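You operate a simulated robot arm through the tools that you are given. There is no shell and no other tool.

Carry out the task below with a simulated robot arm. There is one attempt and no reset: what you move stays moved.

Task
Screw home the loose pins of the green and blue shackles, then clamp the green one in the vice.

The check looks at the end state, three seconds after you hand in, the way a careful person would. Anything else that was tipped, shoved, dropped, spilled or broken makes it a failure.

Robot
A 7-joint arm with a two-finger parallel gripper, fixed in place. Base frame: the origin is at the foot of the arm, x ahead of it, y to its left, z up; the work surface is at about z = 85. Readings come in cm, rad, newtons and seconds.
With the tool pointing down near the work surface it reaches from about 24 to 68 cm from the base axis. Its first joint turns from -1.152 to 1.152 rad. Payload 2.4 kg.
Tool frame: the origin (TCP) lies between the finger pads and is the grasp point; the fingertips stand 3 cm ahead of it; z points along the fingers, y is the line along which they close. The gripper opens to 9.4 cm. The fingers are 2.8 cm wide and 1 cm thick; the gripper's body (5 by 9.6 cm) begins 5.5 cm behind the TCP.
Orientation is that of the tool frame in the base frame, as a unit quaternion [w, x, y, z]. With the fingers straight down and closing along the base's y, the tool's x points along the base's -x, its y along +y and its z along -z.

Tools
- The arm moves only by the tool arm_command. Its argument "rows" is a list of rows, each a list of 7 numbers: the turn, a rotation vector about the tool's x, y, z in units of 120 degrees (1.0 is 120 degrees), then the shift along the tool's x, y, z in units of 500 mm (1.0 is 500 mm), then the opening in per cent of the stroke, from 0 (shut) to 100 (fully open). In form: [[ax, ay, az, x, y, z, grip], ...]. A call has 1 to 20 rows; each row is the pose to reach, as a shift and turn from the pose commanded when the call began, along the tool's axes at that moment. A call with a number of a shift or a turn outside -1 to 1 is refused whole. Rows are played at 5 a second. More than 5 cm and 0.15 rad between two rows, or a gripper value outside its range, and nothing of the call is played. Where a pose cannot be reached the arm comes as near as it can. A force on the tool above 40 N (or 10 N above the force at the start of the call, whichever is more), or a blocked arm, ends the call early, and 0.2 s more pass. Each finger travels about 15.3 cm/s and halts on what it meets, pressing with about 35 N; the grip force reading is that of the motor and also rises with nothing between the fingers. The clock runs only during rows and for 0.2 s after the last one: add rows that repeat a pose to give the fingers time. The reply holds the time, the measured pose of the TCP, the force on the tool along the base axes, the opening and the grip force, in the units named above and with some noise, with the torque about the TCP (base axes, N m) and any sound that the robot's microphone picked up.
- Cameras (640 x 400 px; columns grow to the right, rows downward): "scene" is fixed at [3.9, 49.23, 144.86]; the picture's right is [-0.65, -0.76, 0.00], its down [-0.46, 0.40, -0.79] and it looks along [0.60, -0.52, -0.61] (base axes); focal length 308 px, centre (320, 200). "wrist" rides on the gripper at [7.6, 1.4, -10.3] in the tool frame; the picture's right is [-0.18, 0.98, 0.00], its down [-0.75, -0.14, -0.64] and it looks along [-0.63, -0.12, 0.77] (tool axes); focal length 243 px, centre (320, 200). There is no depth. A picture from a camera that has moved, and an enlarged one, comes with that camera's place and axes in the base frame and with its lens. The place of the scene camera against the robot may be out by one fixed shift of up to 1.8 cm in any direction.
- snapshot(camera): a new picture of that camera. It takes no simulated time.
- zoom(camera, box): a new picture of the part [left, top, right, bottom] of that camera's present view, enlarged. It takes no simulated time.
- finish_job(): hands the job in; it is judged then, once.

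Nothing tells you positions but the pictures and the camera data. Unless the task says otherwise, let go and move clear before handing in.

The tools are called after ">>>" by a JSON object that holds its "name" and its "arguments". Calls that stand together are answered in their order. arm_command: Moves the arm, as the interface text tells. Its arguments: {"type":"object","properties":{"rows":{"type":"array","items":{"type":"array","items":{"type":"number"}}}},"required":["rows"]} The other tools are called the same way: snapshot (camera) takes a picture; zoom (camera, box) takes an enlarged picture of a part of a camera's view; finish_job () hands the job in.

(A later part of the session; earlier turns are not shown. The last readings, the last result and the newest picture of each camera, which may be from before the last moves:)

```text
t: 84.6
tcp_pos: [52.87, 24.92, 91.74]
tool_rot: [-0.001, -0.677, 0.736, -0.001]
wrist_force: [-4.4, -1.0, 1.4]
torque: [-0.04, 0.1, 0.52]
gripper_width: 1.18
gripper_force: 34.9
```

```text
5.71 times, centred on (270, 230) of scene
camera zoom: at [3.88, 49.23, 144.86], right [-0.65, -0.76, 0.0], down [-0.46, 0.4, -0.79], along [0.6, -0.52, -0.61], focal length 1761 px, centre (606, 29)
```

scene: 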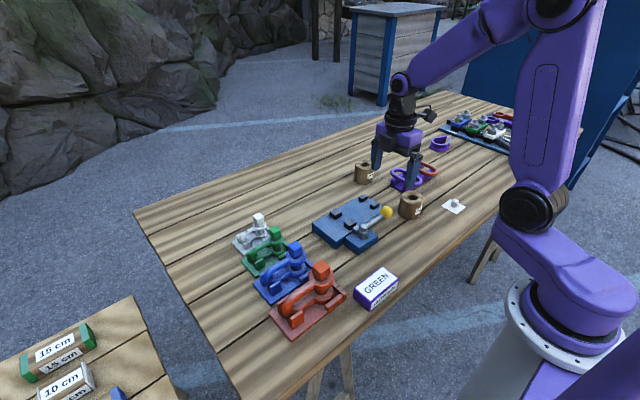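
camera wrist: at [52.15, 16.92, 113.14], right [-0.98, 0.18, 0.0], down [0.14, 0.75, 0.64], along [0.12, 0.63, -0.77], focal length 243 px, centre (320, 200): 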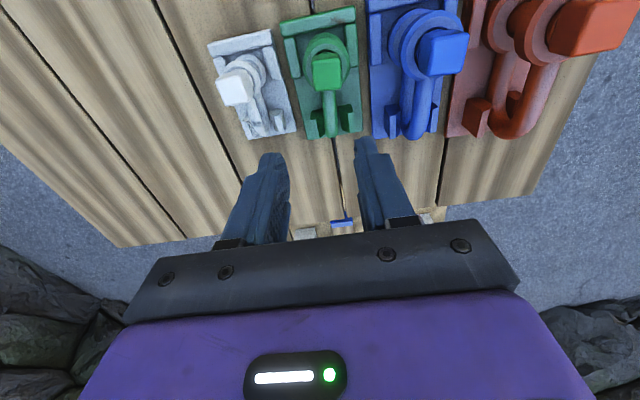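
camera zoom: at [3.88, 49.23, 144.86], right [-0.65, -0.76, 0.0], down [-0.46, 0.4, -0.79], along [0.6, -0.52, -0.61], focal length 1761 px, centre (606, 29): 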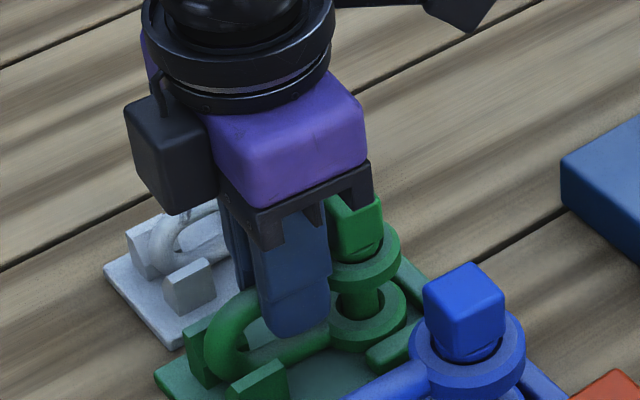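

The leg is gripped at 1.18 cm. I lift straight up slowly and check the hold.

>>> {"name": "arm_command", "arguments": {"rows": [[0, 0, 0, 0, 0, -0.01, 3], [0, 0, 0, 0, 0, -0.025, 3], [0, 0, 0, 0, 0, -0.045, 3], [0, 0, 0, 0, 0, -0.06, 3], [0, 0, 0, 0, 0, -0.06, 3]]}}

>>> {"name": "zoom", "arguments": {"camera": "wrist", "box": [220, 80, 420, 260]}}

>>> {"name": "zoom", "arguments": {"camera": "scene", "box": [230, 175, 330, 275]}}

```text
t: 85.8
tcp_pos: [52.75, 24.91, 94.85]
tool_rot: [0.0, -0.676, 0.737, -0.001]
wrist_force: [-0.2, 1.3, -0.1]
torque: [0.0, 0.02, 0.02]
gripper_width: 0.3
gripper_force: 0.0
```

```text
2.22 times, centred on (320, 170) of wrist
camera zoom: at [50.71, 17.38, 105.14], right [-0.96, 0.27, 0.0], down [0.2, 0.74, 0.64], along [0.17, 0.62, -0.77], focal length 539 px, centre (320, 267)
```

zoom: 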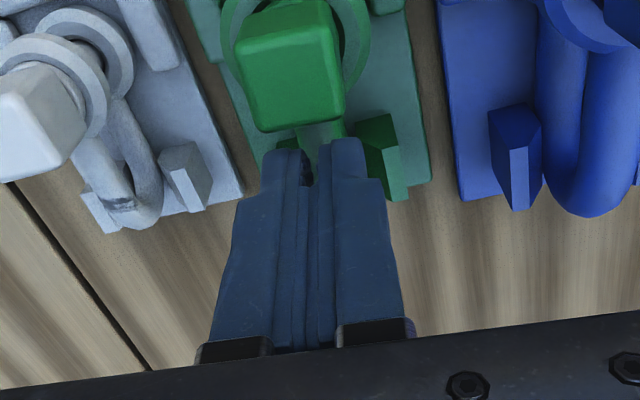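

```text
4.00 times, centred on (280, 225) of scene
camera zoom: at [3.9, 49.23, 144.86], right [-0.65, -0.76, 0.0], down [-0.46, 0.4, -0.79], along [0.6, -0.52, -0.61], focal length 1232 px, centre (480, 100)
```

zoom: 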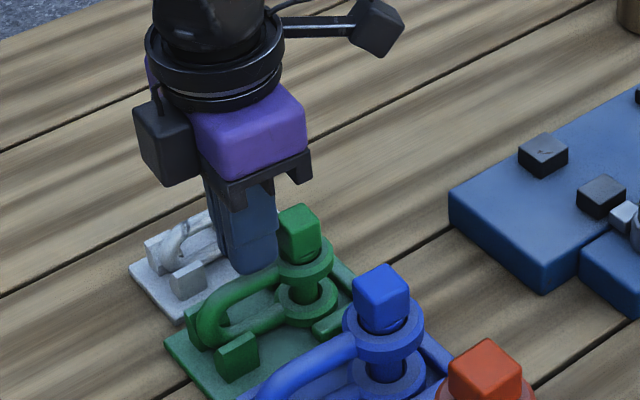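

The grip slid off the top of the leg: it sits lower than I judged, and the shackle has stayed in its cradle. I'll measure the leg height before regripping deeper.

>>> {"name": "zoom", "arguments": {"camera": "scene", "box": [240, 215, 310, 275]}}

>>> {"name": "zoom", "arguments": {"camera": "wrist", "box": [270, 90, 370, 180]}}

```text
6.67 times, centred on (275, 245) of scene
camera zoom: at [3.9, 49.23, 144.86], right [-0.65, -0.76, 0.0], down [-0.46, 0.4, -0.79], along [0.6, -0.52, -0.61], focal length 2054 px, centre (620, -100)
```

zoom: 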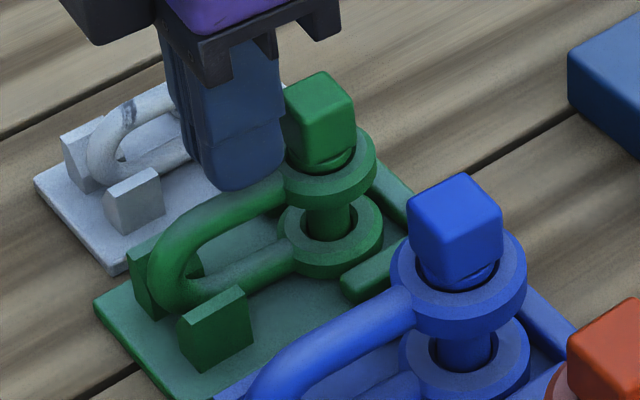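

```text
4.44 times, centred on (320, 135) of wrist
camera zoom: at [50.71, 17.38, 105.14], right [-0.96, 0.27, 0.0], down [0.2, 0.74, 0.64], along [0.17, 0.62, -0.77], focal length 1078 px, centre (320, 489)
```

zoom: 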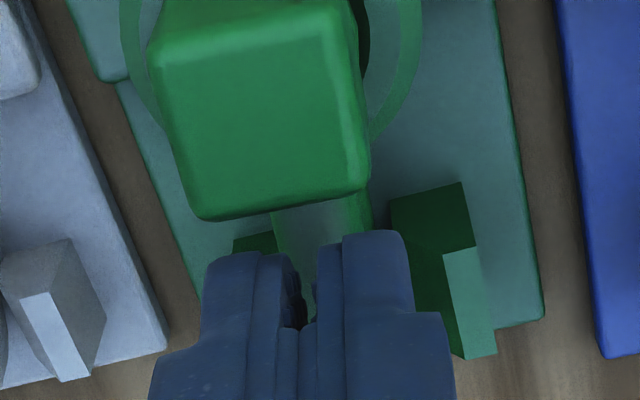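

Leg spacing is ≈3.05 cm, putting the upper leg's centre near z≈89.2 and post tops ≈87.6. I'll regrip with fingertips at ≈88.1.

>>> {"name": "arm_command", "arguments": {"rows": [[0, 0, 0, 0, 0, 0, 40], [0, 0, 0, -0.001, 0, 0, 42], [0, 0, 0, -0.002, 0, 0.03, 42], [0, 0, 0, -0.002, 0, 0.06, 42], [0, 0, 0, -0.002, 0, 0.075, 42], [0, 0, 0, -0.002, 0, 0.075, 42]]}}

>>> {"name": "zoom", "arguments": {"camera": "wrist", "box": [220, 80, 420, 260]}}

```text
t: 87.3
tcp_pos: [52.97, 24.95, 91.47]
tool_rot: [0.001, -0.677, 0.736, -0.002]
wrist_force: [-4.3, -2.6, 7.6]
torque: [0.04, 0.35, 0.14]
gripper_width: 4.17
gripper_force: 1.7
stopped in row 6: the force on the tool passed its limit at 42 N (the readings are from after the stop); the commanded pose is now the measured one
```

```text
2.22 times, centred on (320, 170) of wrist
camera zoom: at [50.8, 17.45, 101.61], right [-0.96, 0.27, 0.0], down [0.2, 0.74, 0.64], along [0.17, 0.62, -0.77], focal length 539 px, centre (320, 267)
```

zoom: 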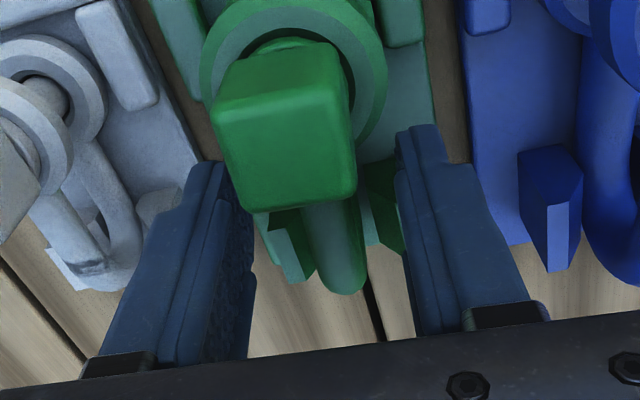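

The fingers met a cradle post at ≈88.4 and the motion stopped; nothing appears displaced. Gripping the square head from above is a cleaner option, since it leaves room around the jaws. I'll raise and look at the head from above.

>>> {"name": "arm_command", "arguments": {"rows": [[0, 0, 0, 0, 0, -0.01, 45], [0, 0, 0, 0, 0, -0.04, 45], [0, 0, 0, 0, 0, -0.1, 45], [0, 0, 0, 0.02, 0, -0.16, 45], [0, 0, 0, 0.04, 0, -0.2, 45], [0, 0, 0, 0.04, 0, -0.2, 45]]}}

>>> {"name": "zoom", "arguments": {"camera": "scene", "box": [225, 205, 325, 305]}}

>>> {"name": "zoom", "arguments": {"camera": "wrist", "box": [240, 40, 420, 200]}}

```text
t: 88.7
tcp_pos: [52.86, 23.14, 101.31]
tool_rot: [0.003, -0.676, 0.737, -0.001]
wrist_force: [0.0, 0.1, -0.5]
torque: [-0.03, -0.04, -0.01]
gripper_width: 4.21
gripper_force: 0.2
```

```text
4.00 times, centred on (275, 255) of scene
camera zoom: at [3.9, 49.23, 144.86], right [-0.65, -0.76, 0.0], down [-0.46, 0.4, -0.79], along [0.6, -0.52, -0.61], focal length 1232 px, centre (500, -20)
```

zoom: 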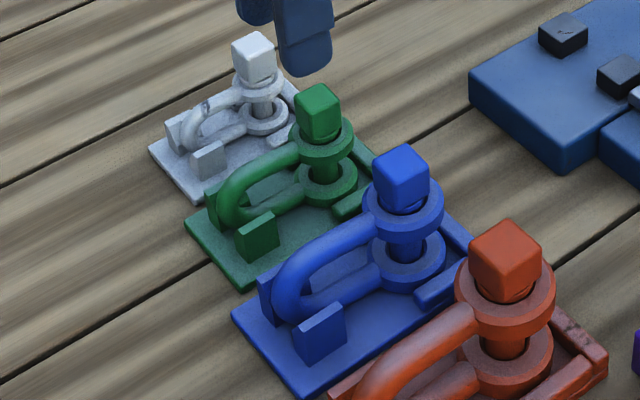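

```text
2.50 times, centred on (330, 120) of wrist
camera zoom: at [50.64, 15.48, 111.56], right [-0.96, 0.27, -0.01], down [0.2, 0.74, 0.64], along [0.18, 0.62, -0.76], focal length 606 px, centre (295, 400)
```

zoom: 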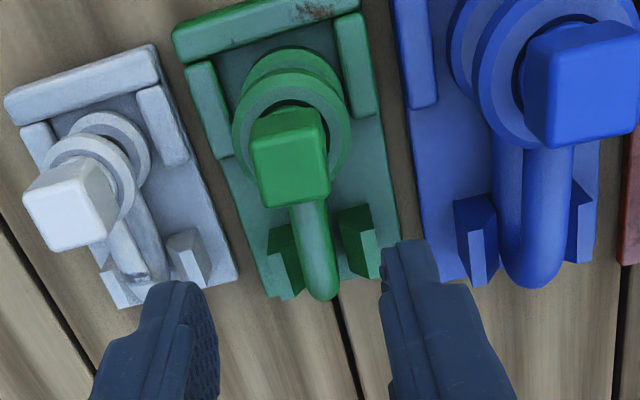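

>>> {"name": "zoom", "arguments": {"camera": "wrist", "box": [300, 70, 360, 130]}}

>>> {"name": "zoom", "arguments": {"camera": "scene", "box": [260, 215, 290, 245]}}

>>> {"name": "zoom", "arguments": {"camera": "scene", "box": [280, 232, 315, 267]}}

```text
6.67 times, centred on (330, 100) of wrist
camera zoom: at [50.64, 15.48, 111.56], right [-0.96, 0.27, -0.01], down [0.2, 0.74, 0.64], along [0.18, 0.62, -0.76], focal length 1618 px, centre (253, 867)
```

zoom: 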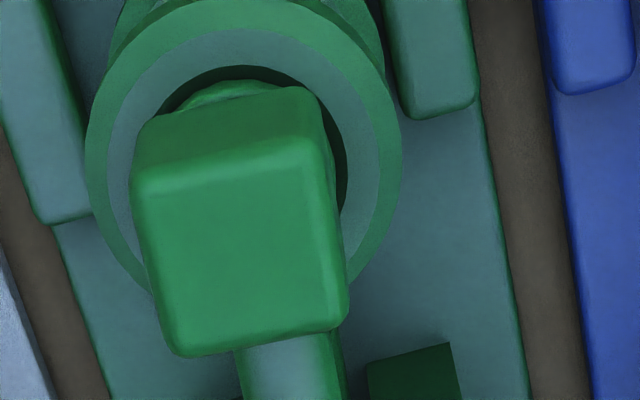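

```text
13.33 times, centred on (275, 230) of scene
camera zoom: at [3.9, 49.23, 144.86], right [-0.65, -0.76, 0.0], down [-0.46, 0.4, -0.79], along [0.6, -0.52, -0.61], focal length 4108 px, centre (920, -200)
```

zoom: 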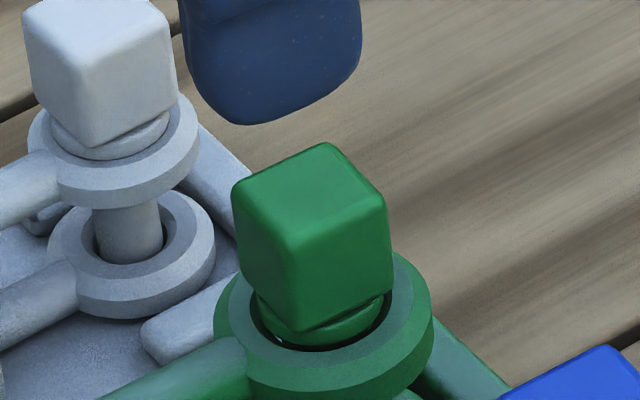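

```text
11.43 times, centred on (298, 250) of scene
camera zoom: at [3.9, 49.23, 144.86], right [-0.65, -0.76, 0.0], down [-0.46, 0.4, -0.79], along [0.6, -0.52, -0.61], focal length 3521 px, centre (577, -366)
```

zoom: 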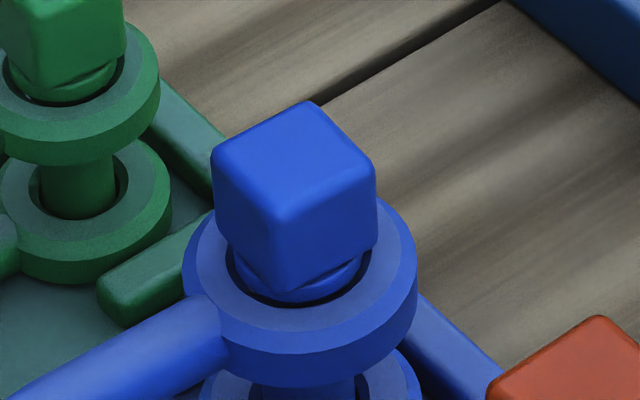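

Green still shows a slightly brighter sliver under its collar than blue does, so I want to verify it at the same −y side view before moving it.

>>> {"name": "arm_command", "arguments": {"rows": [[0, 0, -0.01, 0.02, 0.02, -0.05, 80], [0, 0, -0.02, 0.08, 0.04, -0.09, 100], [0, 0, -0.03, 0.14, 0.06, -0.09, 100], [0, 0, -0.0417, 0.2, 0.08, -0.09, 100], [0, 0, -0.0417, 0.21, 0.08, -0.09, 100]]}}

>>> {"name": "arm_command", "arguments": {"rows": [[0, -0.056, 0, -0.003, 0, 0.02, 100], [0, -0.111, 0, -0.006, 0, 0.05, 100], [0, -0.167, 0, -0.01, 0, 0.08, 100], [0, -0.222, 0, -0.013, 0, 0.11, 100], [0, -0.278, 0, -0.016, 0, 0.14, 100], [0, -0.333, 0, -0.02, 0, 0.16, 100], [0, -0.333, 0, -0.02, 0, 0.16, 100]]}}

>>> {"name": "snapshot", "arguments": {"camera": "wrist"}}

```text
t: 89.9
tcp_pos: [47.83, 13.01, 105.85]
tool_rot: [-0.003, 0.709, -0.706, 0.002]
wrist_force: [0.7, 0.2, -0.2]
torque: [-0.01, -0.02, 0.0]
gripper_width: 9.41
gripper_force: 0.1
```

```text
t: 91.5
tcp_pos: [47.89, 13.9, 97.82]
tool_rot: [-0.244, 0.666, -0.663, -0.241]
wrist_force: [-0.6, -0.8, -0.6]
torque: [-0.02, 0.04, -0.04]
gripper_width: 9.41
gripper_force: 0.1
```

```text
taken
camera wrist: at [46.47, 1.4, 100.71], right [-0.98, 0.14, 0.11], down [0.14, 0.16, 0.98], along [0.12, 0.98, -0.18], focal length 243 px, centre (320, 200)
```

wrist: 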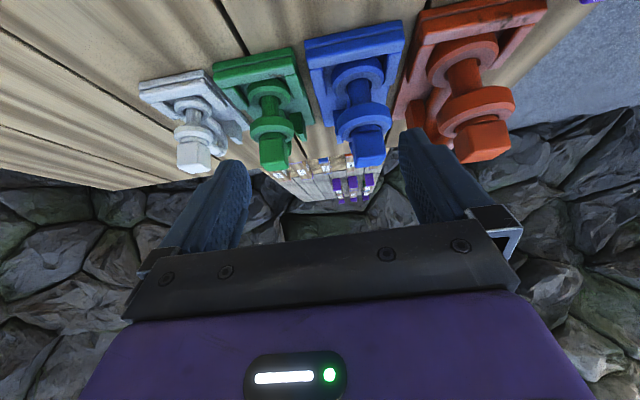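

>>> {"name": "zoom", "arguments": {"camera": "wrist", "box": [245, 112, 300, 147]}}

>>> {"name": "zoom", "arguments": {"camera": "wrist", "box": [335, 105, 395, 145]}}

>>> {"name": "zoom", "arguments": {"camera": "wrist", "box": [440, 95, 510, 140]}}

>>> {"name": "zoom", "arguments": {"camera": "wrist", "box": [165, 112, 225, 150]}}

>>> {"name": "zoom", "arguments": {"camera": "wrist", "box": [240, 90, 310, 175]}}

```text
11.43 times, centred on (272, 130) of wrist
camera zoom: at [46.47, 1.4, 100.71], right [-0.98, 0.14, 0.11], down [0.14, 0.16, 0.98], along [0.12, 0.98, -0.18], focal length 2773 px, centre (863, 1006)
```

zoom: 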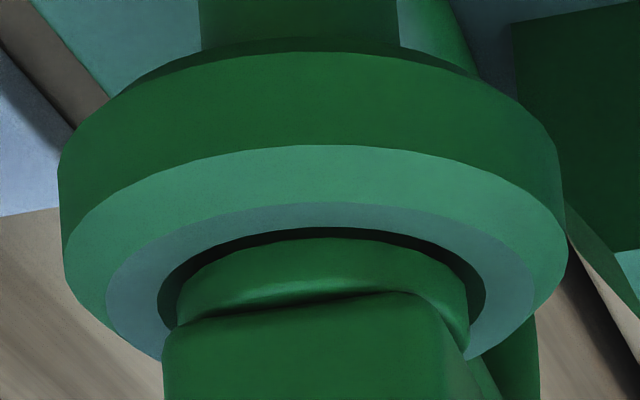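

```text
10.00 times, centred on (365, 125) of wrist
camera zoom: at [46.47, 1.4, 100.71], right [-0.98, 0.14, 0.11], down [0.14, 0.16, 0.98], along [0.12, 0.98, -0.18], focal length 2426 px, centre (-130, 950)
```

zoom: 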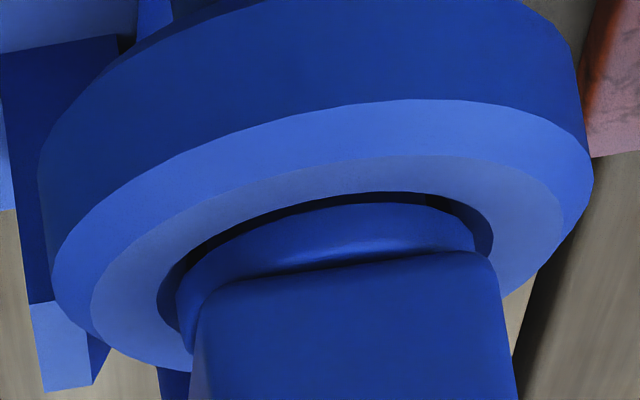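

```text
8.89 times, centred on (475, 118) of wrist
camera zoom: at [46.47, 1.4, 100.71], right [-0.98, 0.14, 0.11], down [0.14, 0.16, 0.98], along [0.12, 0.98, -0.18], focal length 2157 px, centre (-1058, 933)
```

zoom: 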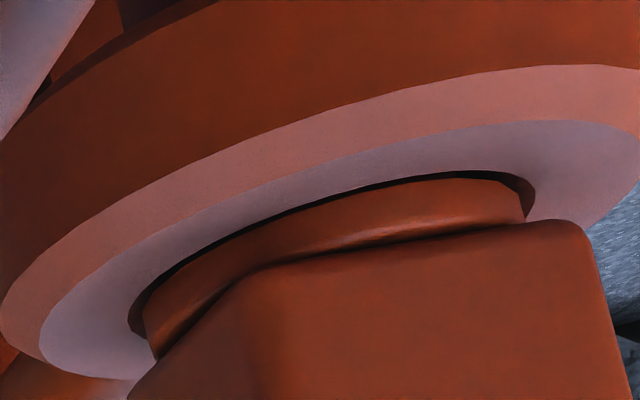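

```text
10.53 times, centred on (195, 131) of wrist
camera zoom: at [46.47, 1.4, 100.71], right [-0.98, 0.14, 0.11], down [0.14, 0.16, 0.98], along [0.12, 0.98, -0.18], focal length 2554 px, centre (1636, 926)
```

zoom: 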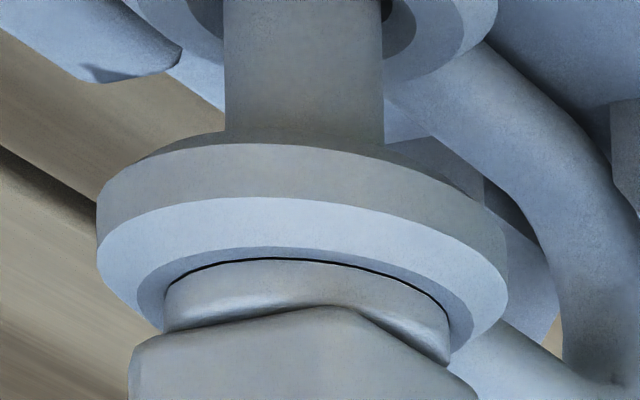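

```text
4.71 times, centred on (275, 132) of wrist
camera zoom: at [46.47, 1.4, 100.71], right [-0.98, 0.14, 0.11], down [0.14, 0.16, 0.98], along [0.12, 0.98, -0.18], focal length 1142 px, centre (532, 518)
```

zoom: 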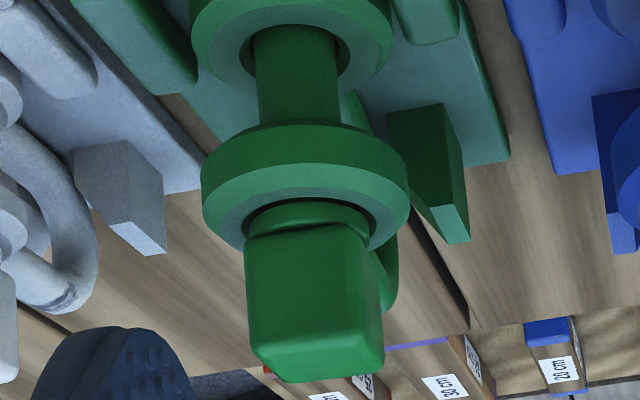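

Green's collar is fully seated (gap ≈0), matching orange and white; blue is seated too. Now I go for the lift by the square head: untilt, then align over green's head (yaw ≈9°).

>>> {"name": "arm_command", "arguments": {"rows": [[0, 0.04, 0, -0.03, 0, -0.036, 100], [0, 0.1, 0, -0.06, 0, -0.072, 100], [0, 0.16, 0, -0.09, 0, -0.108, 100], [0, 0.222, 0, -0.103, 0, -0.1226, 100], [0, 0.278, 0, -0.103, 0, -0.1226, 100], [0, 0.333, 0, -0.103, 0, -0.1226, 80], [0, 0.333, 0, -0.103, 0, -0.1226, 60]]}}

```text
t: 93.1
tcp_pos: [47.81, 13.98, 105.78]
tool_rot: [-0.001, 0.707, -0.707, 0.002]
wrist_force: [0.0, -0.8, 0.1]
torque: [0.03, -0.01, 0.01]
gripper_width: 5.62
gripper_force: 0.0
```

>>> {"name": "arm_command", "arguments": {"rows": [[0, 0, 0.069, -0.0125, -0.0078, 0, 55], [0, 0, 0.1375, -0.025, -0.0157, 0, 55], [0, 0, 0.206, -0.0376, -0.0235, 0.005, 55], [0, 0, 0.275, -0.05, -0.0313, 0.01, 55], [0, 0, 0.344, -0.0627, -0.0392, 0.015, 55], [0, 0, 0.4125, -0.0752, -0.047, 0.02, 55], [0, 0, 0.481, -0.0877, -0.0548, 0.025, 55], [0, 0, 0.55, -0.1, -0.0627, 0.03, 55], [0, 0, 0.619, -0.1128, -0.0705, 0.035, 55], [0, 0, 0.6875, -0.1253, -0.0783, 0.04, 55], [0, 0, 0.756, -0.138, -0.0862, 0.05, 55], [0, 0, 0.825, -0.1504, -0.094, 0.056, 55], [0, 0, 0.825, -0.1504, -0.094, 0.056, 55]]}}

>>> {"name": "zoom", "arguments": {"camera": "wrist", "box": [240, 60, 400, 190]}}

```text
t: 95.9
tcp_pos: [52.54, 21.43, 103.1]
tool_rot: [0.003, 0.078, 0.997, 0.001]
wrist_force: [-0.5, -0.2, -1.0]
torque: [0.03, 0.0, 0.0]
gripper_width: 5.18
gripper_force: 0.2
```

```text
3.08 times, centred on (320, 125) of wrist
camera zoom: at [45.15, 23.91, 113.2], right [0.34, 0.94, 0.0], down [0.72, -0.26, 0.65], along [0.61, -0.21, -0.76], focal length 746 px, centre (320, 431)
```

zoom: 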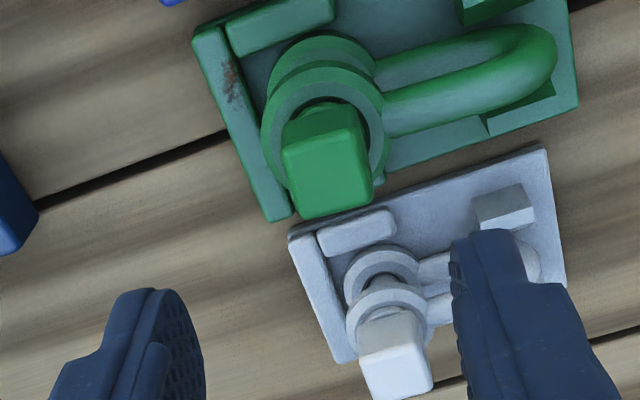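

Head yaw measures ≈4.5°, centre ≈(52.6, 21.55), top ≈93.3. I descend around it with yaw 5°.

>>> {"name": "arm_command", "arguments": {"rows": [[0, 0, -0.02, -0.0008, 0.0026, 0.04, 50], [0, 0, -0.033, -0.0008, 0.0026, 0.08, 48], [0, 0, -0.033, -0.0008, 0.0026, 0.12, 48], [0, 0, -0.033, -0.0008, 0.0026, 0.155, 48], [0, 0, -0.033, -0.0008, 0.0026, 0.178, 48], [0, 0, -0.033, -0.0008, 0.0026, 0.178, 48]]}}

>>> {"name": "zoom", "arguments": {"camera": "wrist", "box": [230, 100, 410, 250]}}

>>> {"name": "zoom", "arguments": {"camera": "scene", "box": [245, 200, 305, 260]}}

```text
t: 97.3
tcp_pos: [52.7, 21.51, 94.23]
tool_rot: [0.002, 0.043, 0.999, 0.001]
wrist_force: [-0.7, -0.3, 0.6]
torque: [0.0, 0.02, -0.02]
gripper_width: 4.54
gripper_force: 0.1
```

```text
2.67 times, centred on (320, 175) of wrist
camera zoom: at [45.12, 23.56, 104.29], right [0.27, 0.96, 0.0], down [0.74, -0.21, 0.65], along [0.62, -0.17, -0.76], focal length 647 px, centre (320, 267)
```

zoom: 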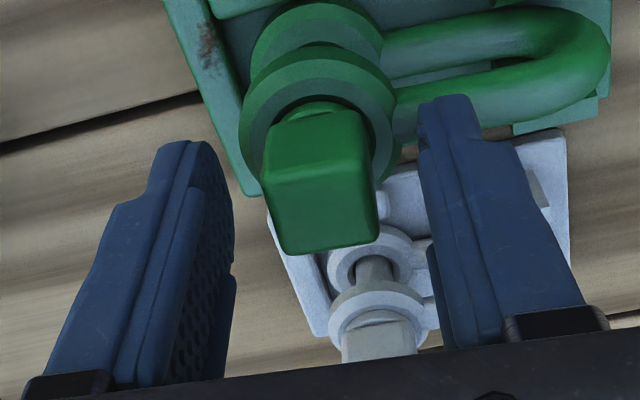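

```text
6.67 times, centred on (275, 230) of scene
camera zoom: at [3.9, 49.23, 144.86], right [-0.65, -0.76, 0.0], down [-0.46, 0.4, -0.79], along [0.6, -0.52, -0.61], focal length 2054 px, centre (620, 0)
```

zoom: 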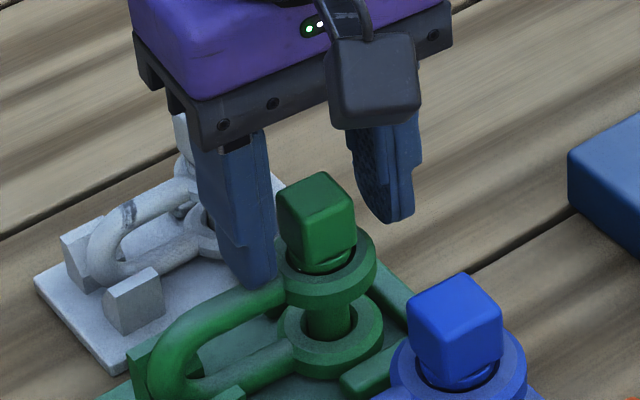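

>>> {"name": "arm_command", "arguments": {"rows": [[0, 0, 0, 0, 0, 0, 35], [0, 0, 0, 0, 0, 0, 18], [0, 0, 0, 0, 0, 0, 8], [0, 0, 0, 0, 0, 0, 5], [0, 0, 0, 0, 0, 0, 5]]}}

>>> {"name": "zoom", "arguments": {"camera": "wrist", "box": [250, 110, 390, 240]}}

>>> {"name": "zoom", "arguments": {"camera": "scene", "box": [255, 205, 295, 245]}}

```text
t: 98.5
tcp_pos: [52.68, 21.51, 94.2]
tool_rot: [0.003, 0.042, 0.999, 0.001]
wrist_force: [-0.1, 0.5, 0.3]
torque: [-0.02, 0.03, 0.0]
gripper_width: 2.68
gripper_force: 35.6
```

```text
3.08 times, centred on (320, 175) of wrist
camera zoom: at [45.12, 23.57, 104.31], right [0.27, 0.96, 0.0], down [0.74, -0.21, 0.65], along [0.62, -0.17, -0.76], focal length 746 px, centre (320, 277)
```

zoom: 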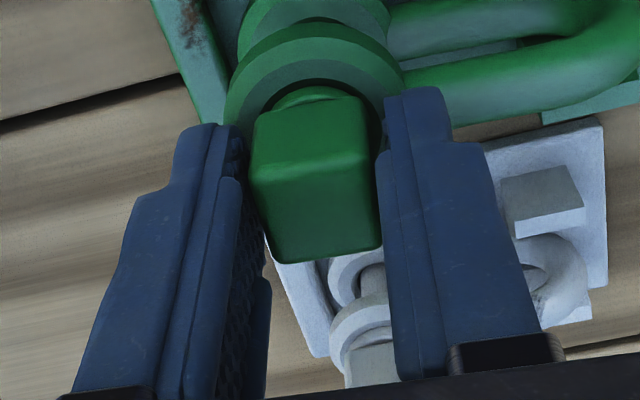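

```text
10.00 times, centred on (275, 225) of scene
camera zoom: at [3.9, 49.23, 144.86], right [-0.65, -0.76, 0.0], down [-0.46, 0.4, -0.79], along [0.6, -0.52, -0.61], focal length 3081 px, centre (770, -50)
```

zoom: 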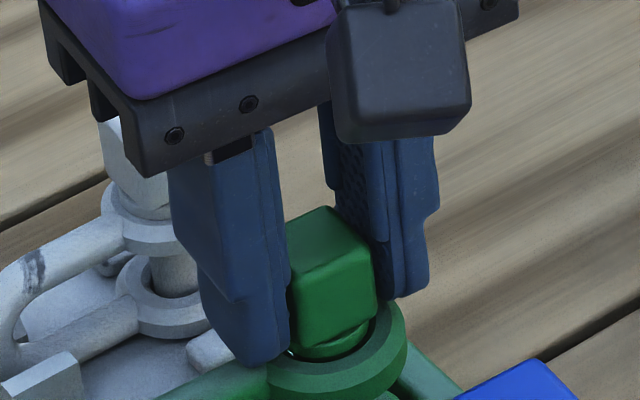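

>>> {"name": "arm_command", "arguments": {"rows": [[0, 0, 0, 0, 0, -0.006, 5], [0, 0, 0, 0, 0, -0.012, 5], [0, 0, 0, 0, 0, -0.02, 5], [0, 0, 0, 0, 0, -0.03, 5], [0, 0, 0, 0, 0, -0.03, 5]]}}

>>> {"name": "zoom", "arguments": {"camera": "wrist", "box": [230, 70, 410, 240]}}

>>> {"name": "zoom", "arguments": {"camera": "scene", "box": [235, 190, 315, 270]}}

```text
t: 99.7
tcp_pos: [52.59, 21.74, 95.69]
tool_rot: [0.003, 0.043, 0.999, 0.001]
wrist_force: [0.9, 0.6, -3.2]
torque: [-0.05, 0.02, -0.01]
gripper_width: 2.68
gripper_force: 34.9
```

```text
2.35 times, centred on (320, 155) of wrist
camera zoom: at [45.11, 23.58, 105.83], right [0.27, 0.96, 0.0], down [0.74, -0.21, 0.65], along [0.62, -0.17, -0.76], focal length 571 px, centre (320, 306)
```

zoom: 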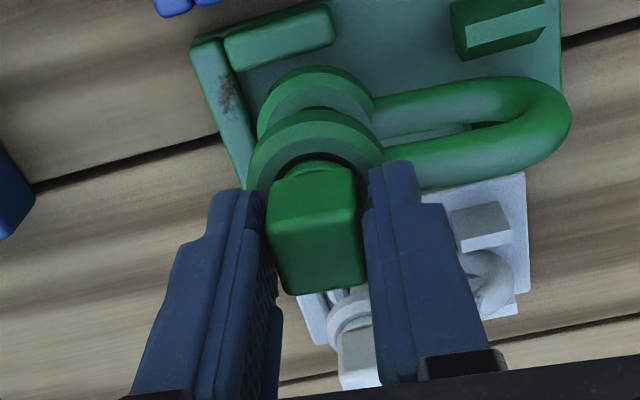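

```text
5.00 times, centred on (275, 230) of scene
camera zoom: at [3.9, 49.23, 144.86], right [-0.65, -0.76, 0.0], down [-0.46, 0.4, -0.79], along [0.6, -0.52, -0.61], focal length 1541 px, centre (545, 50)
```

zoom: 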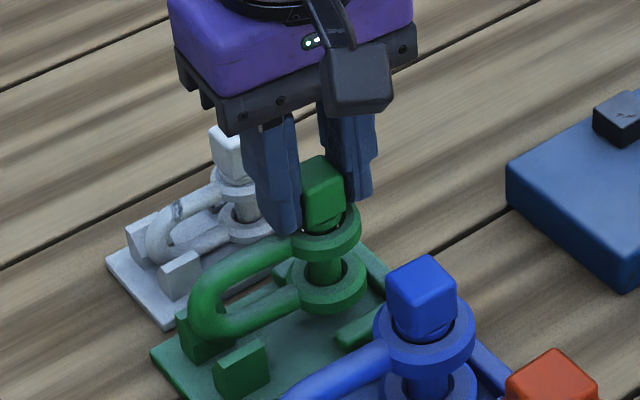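

It lifts level with Fz ≈ −3.2 N, so the shackle hangs securely from its pin head. I lift higher and carry it over the vice.

>>> {"name": "arm_command", "arguments": {"rows": [[0, 0, 0, 0, 0, -0.03, 5], [0, 0, 0, 0, 0, -0.07, 5], [0, 0, 0, 0, 0, -0.11, 5], [0, 0, 0, 0, 0, -0.146, 5], [0, 0, -0.01, 0.004, -0.06, -0.146, 5], [0, 0, -0.02, 0.008, -0.13, -0.146, 5], [0, 0, -0.03, 0.012, -0.2, -0.146, 5], [0, 0, -0.04, 0.016, -0.27, -0.146, 5], [0, 0, -0.05, 0.02, -0.34, -0.146, 5], [0, 0, -0.05, 0.024, -0.4, -0.146, 5], [0, 0, -0.05, 0.0285, -0.45, -0.146, 5], [0, 0, -0.05, 0.0285, -0.466, -0.146, 5], [0, 0, -0.05, 0.0285, -0.466, -0.146, 5]]}}

>>> {"name": "snapshot", "arguments": {"camera": "wrist"}}

>>> {"name": "zoom", "arguments": {"camera": "wrist", "box": [210, 40, 450, 240]}}

>>> {"name": "zoom", "arguments": {"camera": "scene", "box": [290, 140, 430, 260]}}

```text
t: 102.5
tcp_pos: [49.0, -1.59, 102.94]
tool_rot: [0.002, -0.01, 1.0, 0.001]
wrist_force: [1.2, -0.7, -2.5]
torque: [-0.04, 0.01, 0.0]
gripper_width: 2.11
gripper_force: 34.7
```

```text
taken
camera wrist: at [41.43, -0.4, 113.1], right [0.17, 0.99, 0.0], down [0.75, -0.13, 0.65], along [0.64, -0.11, -0.76], focal length 243 px, centre (320, 200)
```

wrist: 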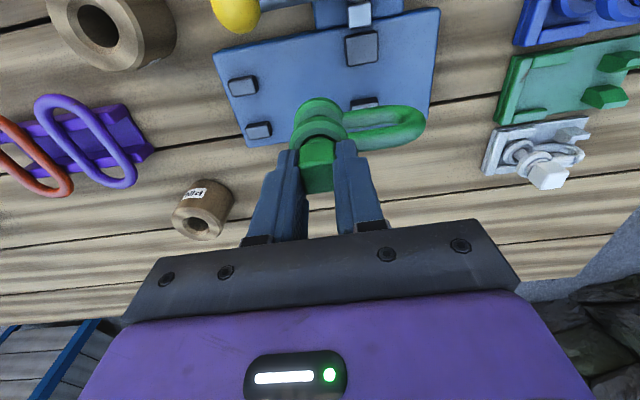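

```text
2.00 times, centred on (330, 140) of wrist
camera zoom: at [41.43, -0.4, 113.1], right [0.17, 0.99, 0.0], down [0.75, -0.13, 0.65], along [0.64, -0.11, -0.76], focal length 485 px, centre (300, 320)
```

zoom: 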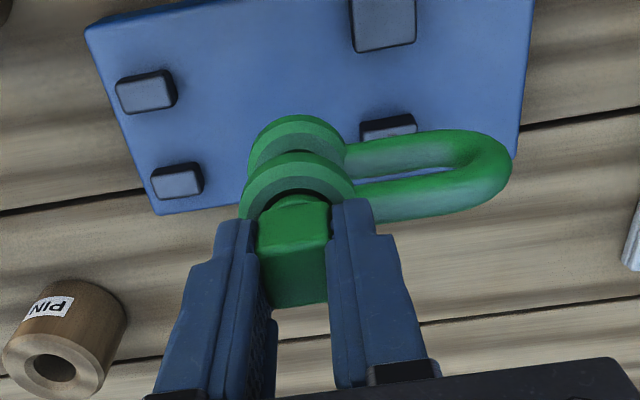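

```text
3.33 times, centred on (360, 200) of scene
camera zoom: at [3.9, 49.23, 144.86], right [-0.65, -0.76, 0.0], down [-0.46, 0.4, -0.79], along [0.6, -0.52, -0.61], focal length 1027 px, centre (187, 200)
```

zoom: 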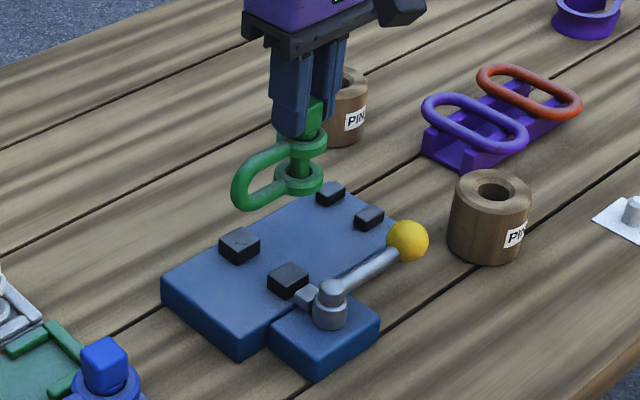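

The grip settled onto the flats (2.11 cm) on the way. I zoom in to measure the shackle's yaw now.

>>> {"name": "zoom", "arguments": {"camera": "wrist", "box": [270, 80, 430, 200]}}

>>> {"name": "zoom", "arguments": {"camera": "scene", "box": [330, 150, 410, 230]}}

```text
3.33 times, centred on (350, 140) of wrist
camera zoom: at [41.43, -0.4, 113.1], right [0.17, 0.99, 0.0], down [0.75, -0.13, 0.65], along [0.64, -0.11, -0.76], focal length 809 px, centre (220, 400)
```

zoom: 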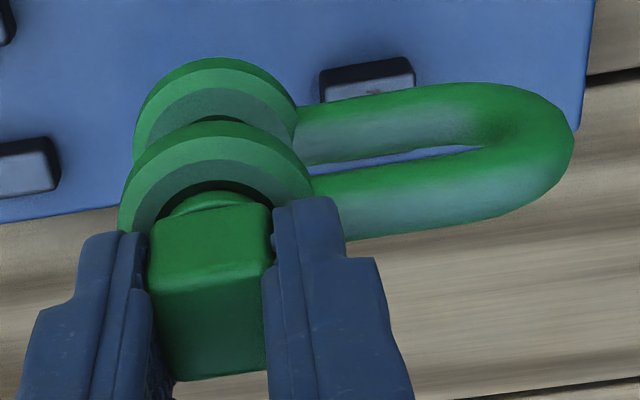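

```text
5.00 times, centred on (370, 190) of scene
camera zoom: at [3.9, 49.23, 144.86], right [-0.65, -0.76, 0.0], down [-0.46, 0.4, -0.79], along [0.6, -0.52, -0.61], focal length 1541 px, centre (70, 250)
```

zoom: 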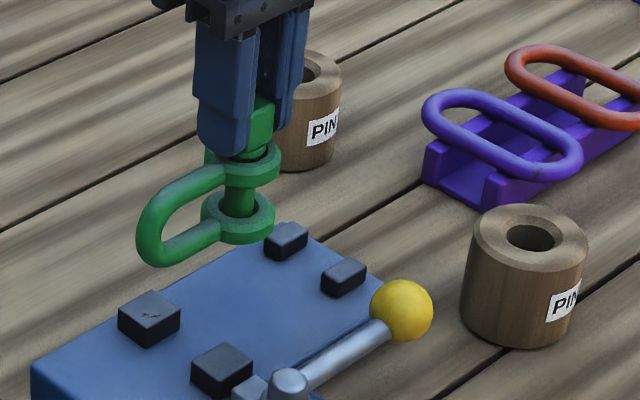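

The shackle's bow points within ≈3° of +y. I correct the yaw, nudge it so the straight legs line up with the jaws, and lower to just above the jaw tops.

>>> {"name": "arm_command", "arguments": {"rows": [[0, 0, 0.01, -0.002, 0.004, 0.02, 5], [0, 0, 0.02, -0.002, 0.009, 0.04, 5], [0, 0, 0.0225, -0.002, 0.009, 0.06, 5], [0, 0, 0.0225, -0.002, 0.009, 0.08, 5], [0, 0, 0.0225, -0.002, 0.009, 0.088, 5], [0, 0, 0.0225, -0.002, 0.009, 0.088, 5]]}}

>>> {"name": "zoom", "arguments": {"camera": "wrist", "box": [250, 40, 430, 200]}}

>>> {"name": "zoom", "arguments": {"camera": "scene", "box": [310, 165, 390, 245]}}

```text
t: 103.9
tcp_pos: [49.3, -1.07, 98.61]
tool_rot: [0.002, 0.014, 1.0, 0.002]
wrist_force: [0.7, -0.8, -2.6]
torque: [-0.03, 0.01, 0.02]
gripper_width: 2.13
gripper_force: 35.2
```

```text
2.50 times, centred on (340, 120) of wrist
camera zoom: at [41.63, 0.5, 108.67], right [0.21, 0.98, 0.0], down [0.75, -0.16, 0.65], along [0.63, -0.13, -0.76], focal length 606 px, centre (270, 400)
```

zoom: 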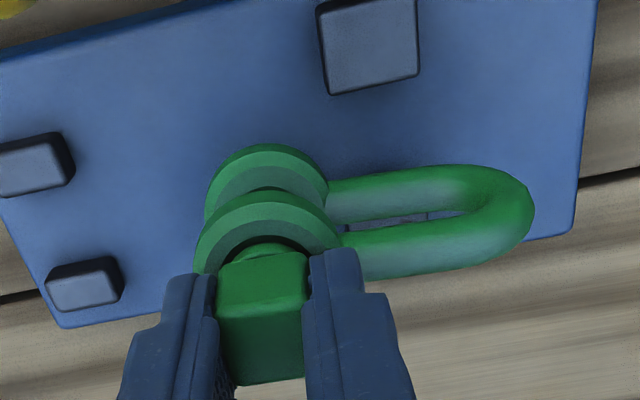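

```text
5.00 times, centred on (350, 205) of scene
camera zoom: at [3.9, 49.23, 144.86], right [-0.65, -0.76, 0.0], down [-0.46, 0.4, -0.79], along [0.6, -0.52, -0.61], focal length 1541 px, centre (170, 175)
```

zoom: 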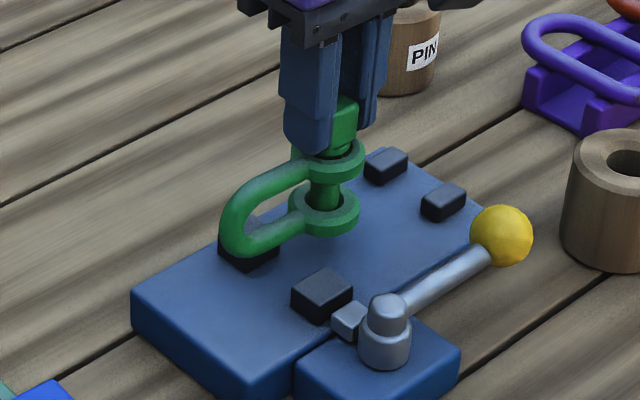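

The legs line up between the jaws (leg x≈49.07, far jaw face ≈50.07). I lower toward the plate, then feel for contact.

>>> {"name": "arm_command", "arguments": {"rows": [[0, 0, 0, 0, 0, 0.015, 5], [0, 0, 0, 0, 0, 0.03, 5], [0, 0, 0, 0, 0, 0.044, 5], [0, 0, 0, 0, 0, 0.044, 5]]}}

>>> {"name": "zoom", "arguments": {"camera": "wrist", "box": [250, 40, 430, 200]}}

>>> {"name": "zoom", "arguments": {"camera": "scene", "box": [310, 175, 380, 245]}}

```text
t: 104.4
tcp_pos: [49.29, -1.16, 98.03]
tool_rot: [0.005, 0.015, 1.0, 0.0]
wrist_force: [-4.5, -0.4, 15.9]
torque: [0.33, 0.35, 0.09]
gripper_width: 2.11
gripper_force: 35.0
stopped in row 2: the force on the tool passed its limit at 60 N (the readings are from after the stop); the commanded pose is now the measured one
```

```text
2.50 times, centred on (340, 120) of wrist
camera zoom: at [41.67, 0.4, 108.1], right [0.21, 0.98, 0.0], down [0.74, -0.16, 0.65], along [0.63, -0.14, -0.76], focal length 606 px, centre (270, 400)
```

zoom: 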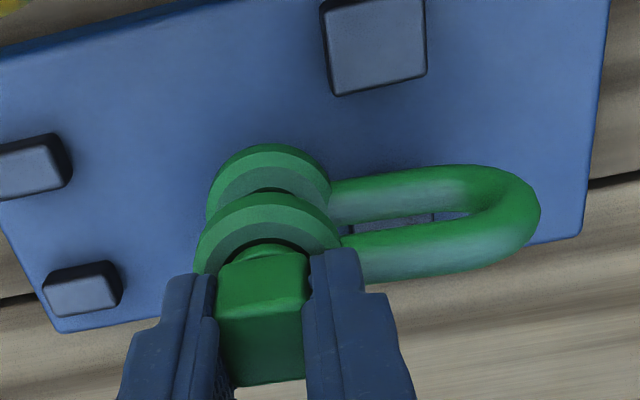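

```text
5.71 times, centred on (345, 210) of scene
camera zoom: at [3.86, 49.23, 144.87], right [-0.65, -0.76, 0.0], down [-0.46, 0.4, -0.79], along [0.6, -0.52, -0.61], focal length 1761 px, centre (177, 143)
```

zoom: 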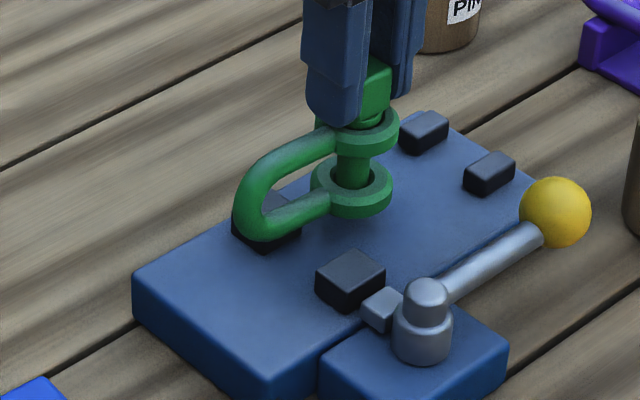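

The leg came down on the edge of the far jaw: my leg height, and so its x, was slightly off (true leg x≈49.5). I lift a little, shift 0.65 cm toward −x and check again.

>>> {"name": "arm_command", "arguments": {"rows": [[0, 0, 0, 0, 0, -0.008, 5], [0, 0.0025, 0, 0, 0, -0.018, 5], [0, 0.005, 0, 0.007, 0, -0.018, 5], [0, 0.005, 0, 0.013, 0, -0.018, 5], [0, 0.005, 0, 0.013, 0, -0.018, 5]]}}

>>> {"name": "zoom", "arguments": {"camera": "wrist", "box": [250, 40, 430, 200]}}

>>> {"name": "zoom", "arguments": {"camera": "scene", "box": [310, 175, 380, 245]}}

```text
t: 105.6
tcp_pos: [48.71, -1.07, 98.71]
tool_rot: [-0.001, 0.014, 1.0, 0.001]
wrist_force: [-0.7, 0.1, -3.4]
torque: [-0.02, 0.0, 0.03]
gripper_width: 2.11
gripper_force: 34.5
```

```text
2.50 times, centred on (340, 120) of wrist
camera zoom: at [41.18, 0.44, 108.98], right [0.21, 0.98, 0.0], down [0.75, -0.16, 0.64], along [0.63, -0.13, -0.77], focal length 606 px, centre (270, 400)
```

zoom: 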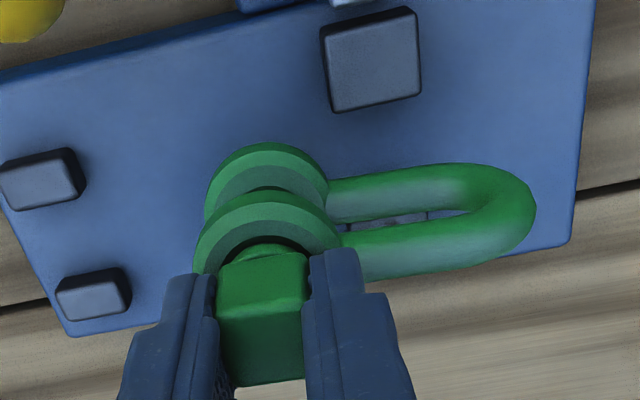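

```text
5.71 times, centred on (345, 210) of scene
camera zoom: at [3.9, 49.23, 144.86], right [-0.65, -0.76, 0.0], down [-0.46, 0.4, -0.79], along [0.6, -0.52, -0.61], focal length 1761 px, centre (177, 143)
```

zoom: 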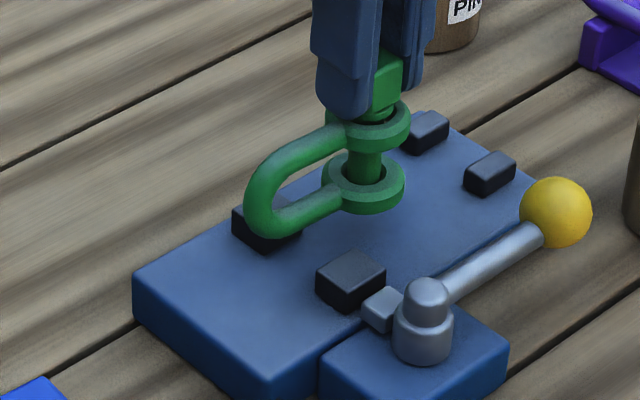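

The leg axis is now at x≈48.96, clear of both jaws. I descend again.

>>> {"name": "arm_command", "arguments": {"rows": [[0, 0, 0, 0, 0, 0.008, 5], [0, 0, 0, 0, 0, 0.016, 5], [0, 0, 0, 0, 0, 0.024, 5], [0, 0, 0, 0, 0, 0.03, 5]]}}

>>> {"name": "zoom", "arguments": {"camera": "wrist", "box": [250, 40, 430, 200]}}

>>> {"name": "zoom", "arguments": {"camera": "scene", "box": [310, 175, 380, 245]}}

```text
t: 106.6
tcp_pos: [48.74, -1.2, 97.27]
tool_rot: [0.0, 0.014, 1.0, 0.001]
wrist_force: [-0.5, -0.7, -3.1]
torque: [-0.05, -0.05, 0.0]
gripper_width: 2.13
gripper_force: 35.5
```

```text
2.50 times, centred on (340, 120) of wrist
camera zoom: at [41.17, 0.43, 107.47], right [0.21, 0.98, 0.0], down [0.75, -0.16, 0.64], along [0.63, -0.13, -0.77], focal length 606 px, centre (270, 400)
```

zoom: 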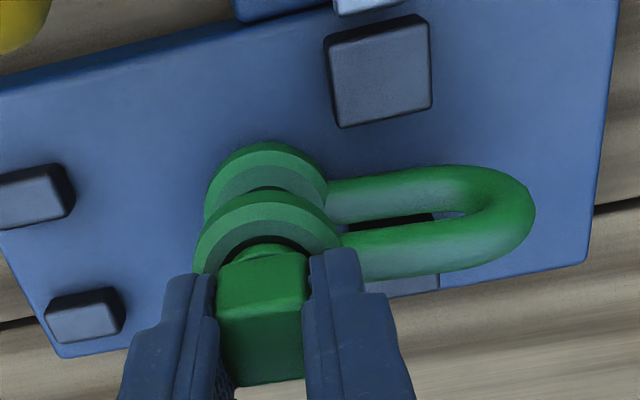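

```text
5.71 times, centred on (345, 210) of scene
camera zoom: at [3.9, 49.23, 144.86], right [-0.65, -0.76, 0.0], down [-0.46, 0.4, -0.79], along [0.6, -0.52, -0.61], focal length 1761 px, centre (177, 143)
```

zoom: 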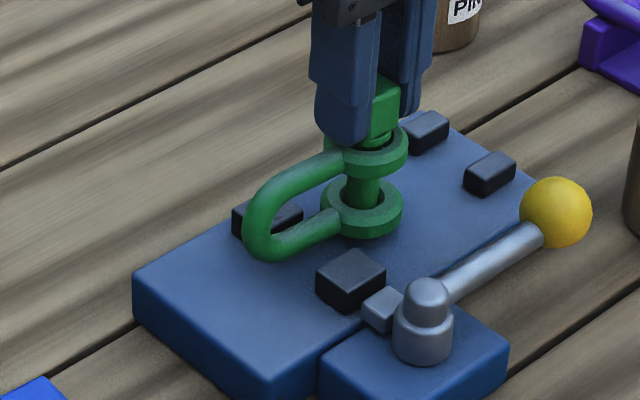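

>>> {"name": "arm_command", "arguments": {"rows": [[0, 0, 0, 0, 0, 0.003, 5], [0, 0, 0, 0, 0, 0.006, 5], [0, 0, 0, 0, 0, 0.009, 5], [0, 0, 0, 0, 0, 0.0115, 5]]}}

```text
t: 107.6
tcp_pos: [48.72, -1.09, 96.66]
tool_rot: [-0.001, 0.014, 1.0, 0.001]
wrist_force: [-0.6, -0.1, -2.8]
torque: [-0.04, 0.0, -0.01]
gripper_width: 2.12
gripper_force: 35.2
```

>>> {"name": "arm_command", "arguments": {"rows": [[0, 0, 0, 0, 0, 0.002, 5], [0, 0, 0, 0, 0, 0.004, 5], [0, 0, 0, 0, 0, 0.006, 5]]}}

>>> {"name": "zoom", "arguments": {"camera": "scene", "box": [320, 180, 370, 230]}}

```text
t: 108.4
tcp_pos: [48.74, -1.13, 96.44]
tool_rot: [0.0, 0.014, 1.0, 0.0]
wrist_force: [-3.9, -0.6, 8.0]
torque: [-0.02, 0.15, 0.01]
gripper_width: 2.13
gripper_force: 35.2
```

```text
8.00 times, centred on (345, 205) of scene
camera zoom: at [3.87, 49.23, 144.86], right [-0.65, -0.76, 0.0], down [-0.46, 0.4, -0.79], along [0.6, -0.52, -0.61], focal length 2465 px, centre (120, 160)
```

zoom: 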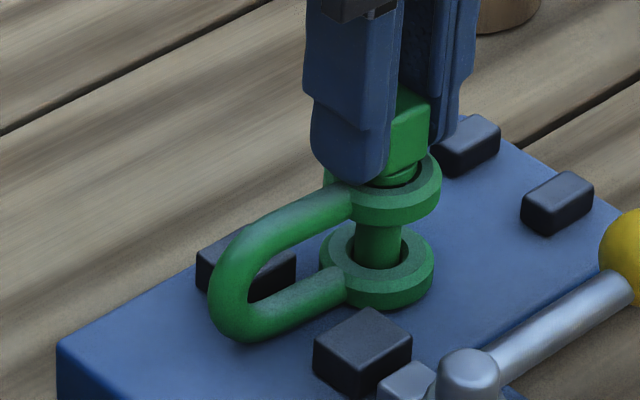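

Contact with the plate at TCP z≈96.45, as predicted. I release the head, wait, and lift straight up.

>>> {"name": "arm_command", "arguments": {"rows": [[0, 0, 0, 0, 0, 0, 15], [0, 0, 0, 0, 0, 0, 30], [0, 0, 0, 0, 0, 0, 45], [0, 0, 0, 0, 0, 0, 50], [0, 0, 0, 0, 0, -0.03, 50], [0, 0, 0, 0, 0, -0.08, 50], [0, 0, 0, 0, 0, -0.15, 50], [0, 0, 0, 0, 0, -0.2, 50], [0, 0, 0, 0, 0, -0.2, 50]]}}

>>> {"name": "zoom", "arguments": {"camera": "wrist", "box": [230, 40, 430, 200]}}

>>> {"name": "zoom", "arguments": {"camera": "scene", "box": [305, 165, 405, 255]}}

```text
t: 110.4
tcp_pos: [48.7, -1.15, 106.54]
tool_rot: [0.0, 0.014, 1.0, 0.0]
wrist_force: [0.5, 0.5, -0.4]
torque: [0.03, -0.01, 0.02]
gripper_width: 4.7
gripper_force: 0.1
```

```text
2.50 times, centred on (330, 120) of wrist
camera zoom: at [41.2, 0.37, 116.68], right [0.21, 0.98, 0.0], down [0.75, -0.16, 0.64], along [0.63, -0.13, -0.77], focal length 606 px, centre (295, 400)
```

zoom: 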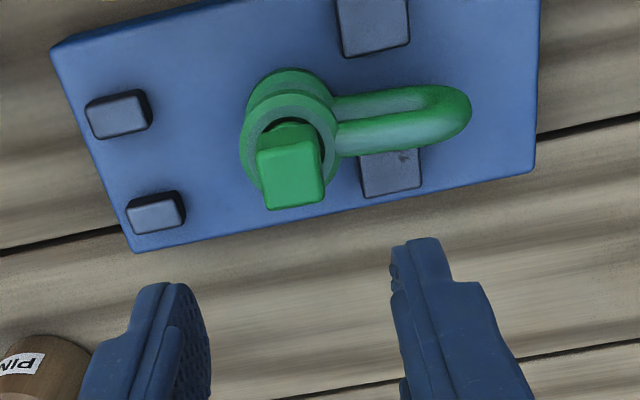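

```text
4.44 times, centred on (355, 210) of scene
camera zoom: at [3.89, 49.23, 144.86], right [-0.65, -0.76, 0.0], down [-0.46, 0.4, -0.79], along [0.6, -0.52, -0.61], focal length 1369 px, centre (164, 156)
```

zoom: 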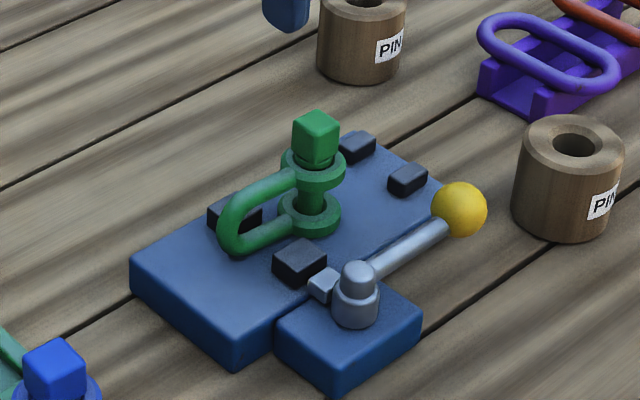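

Green stands in the vice with its legs between the jaws. Now back to the lever knob (yaw −90°).

>>> {"name": "arm_command", "arguments": {"rows": [[0, 0, -0.0694, 0.0137, -0.0097, 0, 50], [0, 0, -0.1388, 0.0274, -0.0195, 0, 50], [0, 0, -0.208, 0.041, -0.029, 0, 50], [0, 0, -0.2775, 0.055, -0.039, 0, 50], [0, 0, -0.347, 0.0686, -0.0487, 0, 50], [0, 0, -0.416, 0.082, -0.0584, 0, 52], [0, 0, -0.4856, 0.096, -0.068, 0.02, 52], [0, 0, -0.555, 0.11, -0.078, 0.04, 52], [0, 0, -0.624, 0.1235, -0.0876, 0.06, 52], [0, 0, -0.6938, 0.137, -0.097, 0.08, 52], [0, 0, -0.763, 0.151, -0.107, 0.1, 52], [0, 0, -0.763, 0.151, -0.107, 0.1, 52]]}}

>>> {"name": "zoom", "arguments": {"camera": "wrist", "box": [220, 40, 420, 200]}}

```text
t: 113.0
tcp_pos: [41.03, -6.42, 101.32]
tool_rot: [-0.001, 0.707, -0.707, 0.0]
wrist_force: [-0.5, 1.1, 0.7]
torque: [0.02, -0.01, 0.04]
gripper_width: 4.9
gripper_force: 0.0
```

```text
2.50 times, centred on (320, 120) of wrist
camera zoom: at [39.61, -14.03, 111.54], right [-0.98, 0.18, 0.0], down [0.14, 0.75, 0.64], along [0.12, 0.63, -0.77], focal length 606 px, centre (320, 400)
```

zoom: 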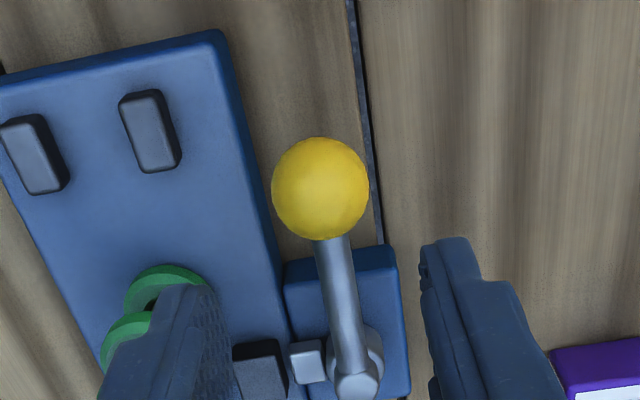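

>>> {"name": "arm_command", "arguments": {"rows": [[0, 0, 0, -0.002, 0, 0.04, 52], [0, 0, 0, -0.002, 0, 0.08, 52], [0, 0, 0, -0.002, 0, 0.12, 52], [0, 0, 0, -0.002, 0, 0.16, 52], [0, 0, 0, -0.002, 0, 0.192, 52], [0, 0, 0, -0.002, 0, 0.192, 52], [0, 0, 0, -0.002, 0, 0.192, 40], [0, 0, 0, -0.002, 0, 0.192, 30], [0, 0, 0, -0.002, 0, 0.192, 30]]}}

>>> {"name": "zoom", "arguments": {"camera": "scene", "box": [305, 165, 405, 255]}}

```text
t: 115.0
tcp_pos: [40.97, -6.17, 91.83]
tool_rot: [0.0, -0.707, 0.707, 0.001]
wrist_force: [-1.9, -0.3, -5.9]
torque: [0.07, -0.03, 0.09]
gripper_width: 3.33
gripper_force: 45.3
```

```text
4.44 times, centred on (355, 210) of scene
camera zoom: at [3.9, 49.23, 144.86], right [-0.65, -0.76, 0.0], down [-0.46, 0.4, -0.79], along [0.6, -0.52, -0.61], focal length 1369 px, centre (164, 156)
```

zoom: 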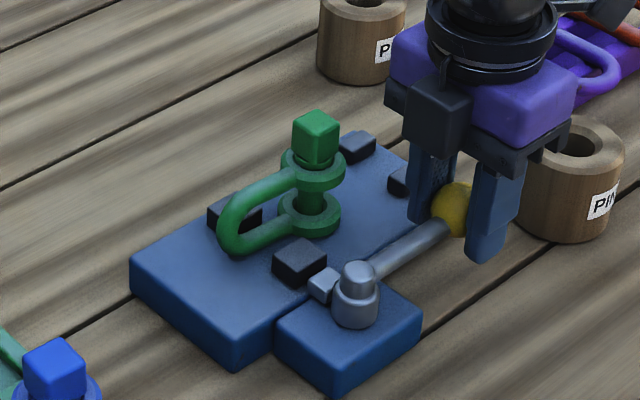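

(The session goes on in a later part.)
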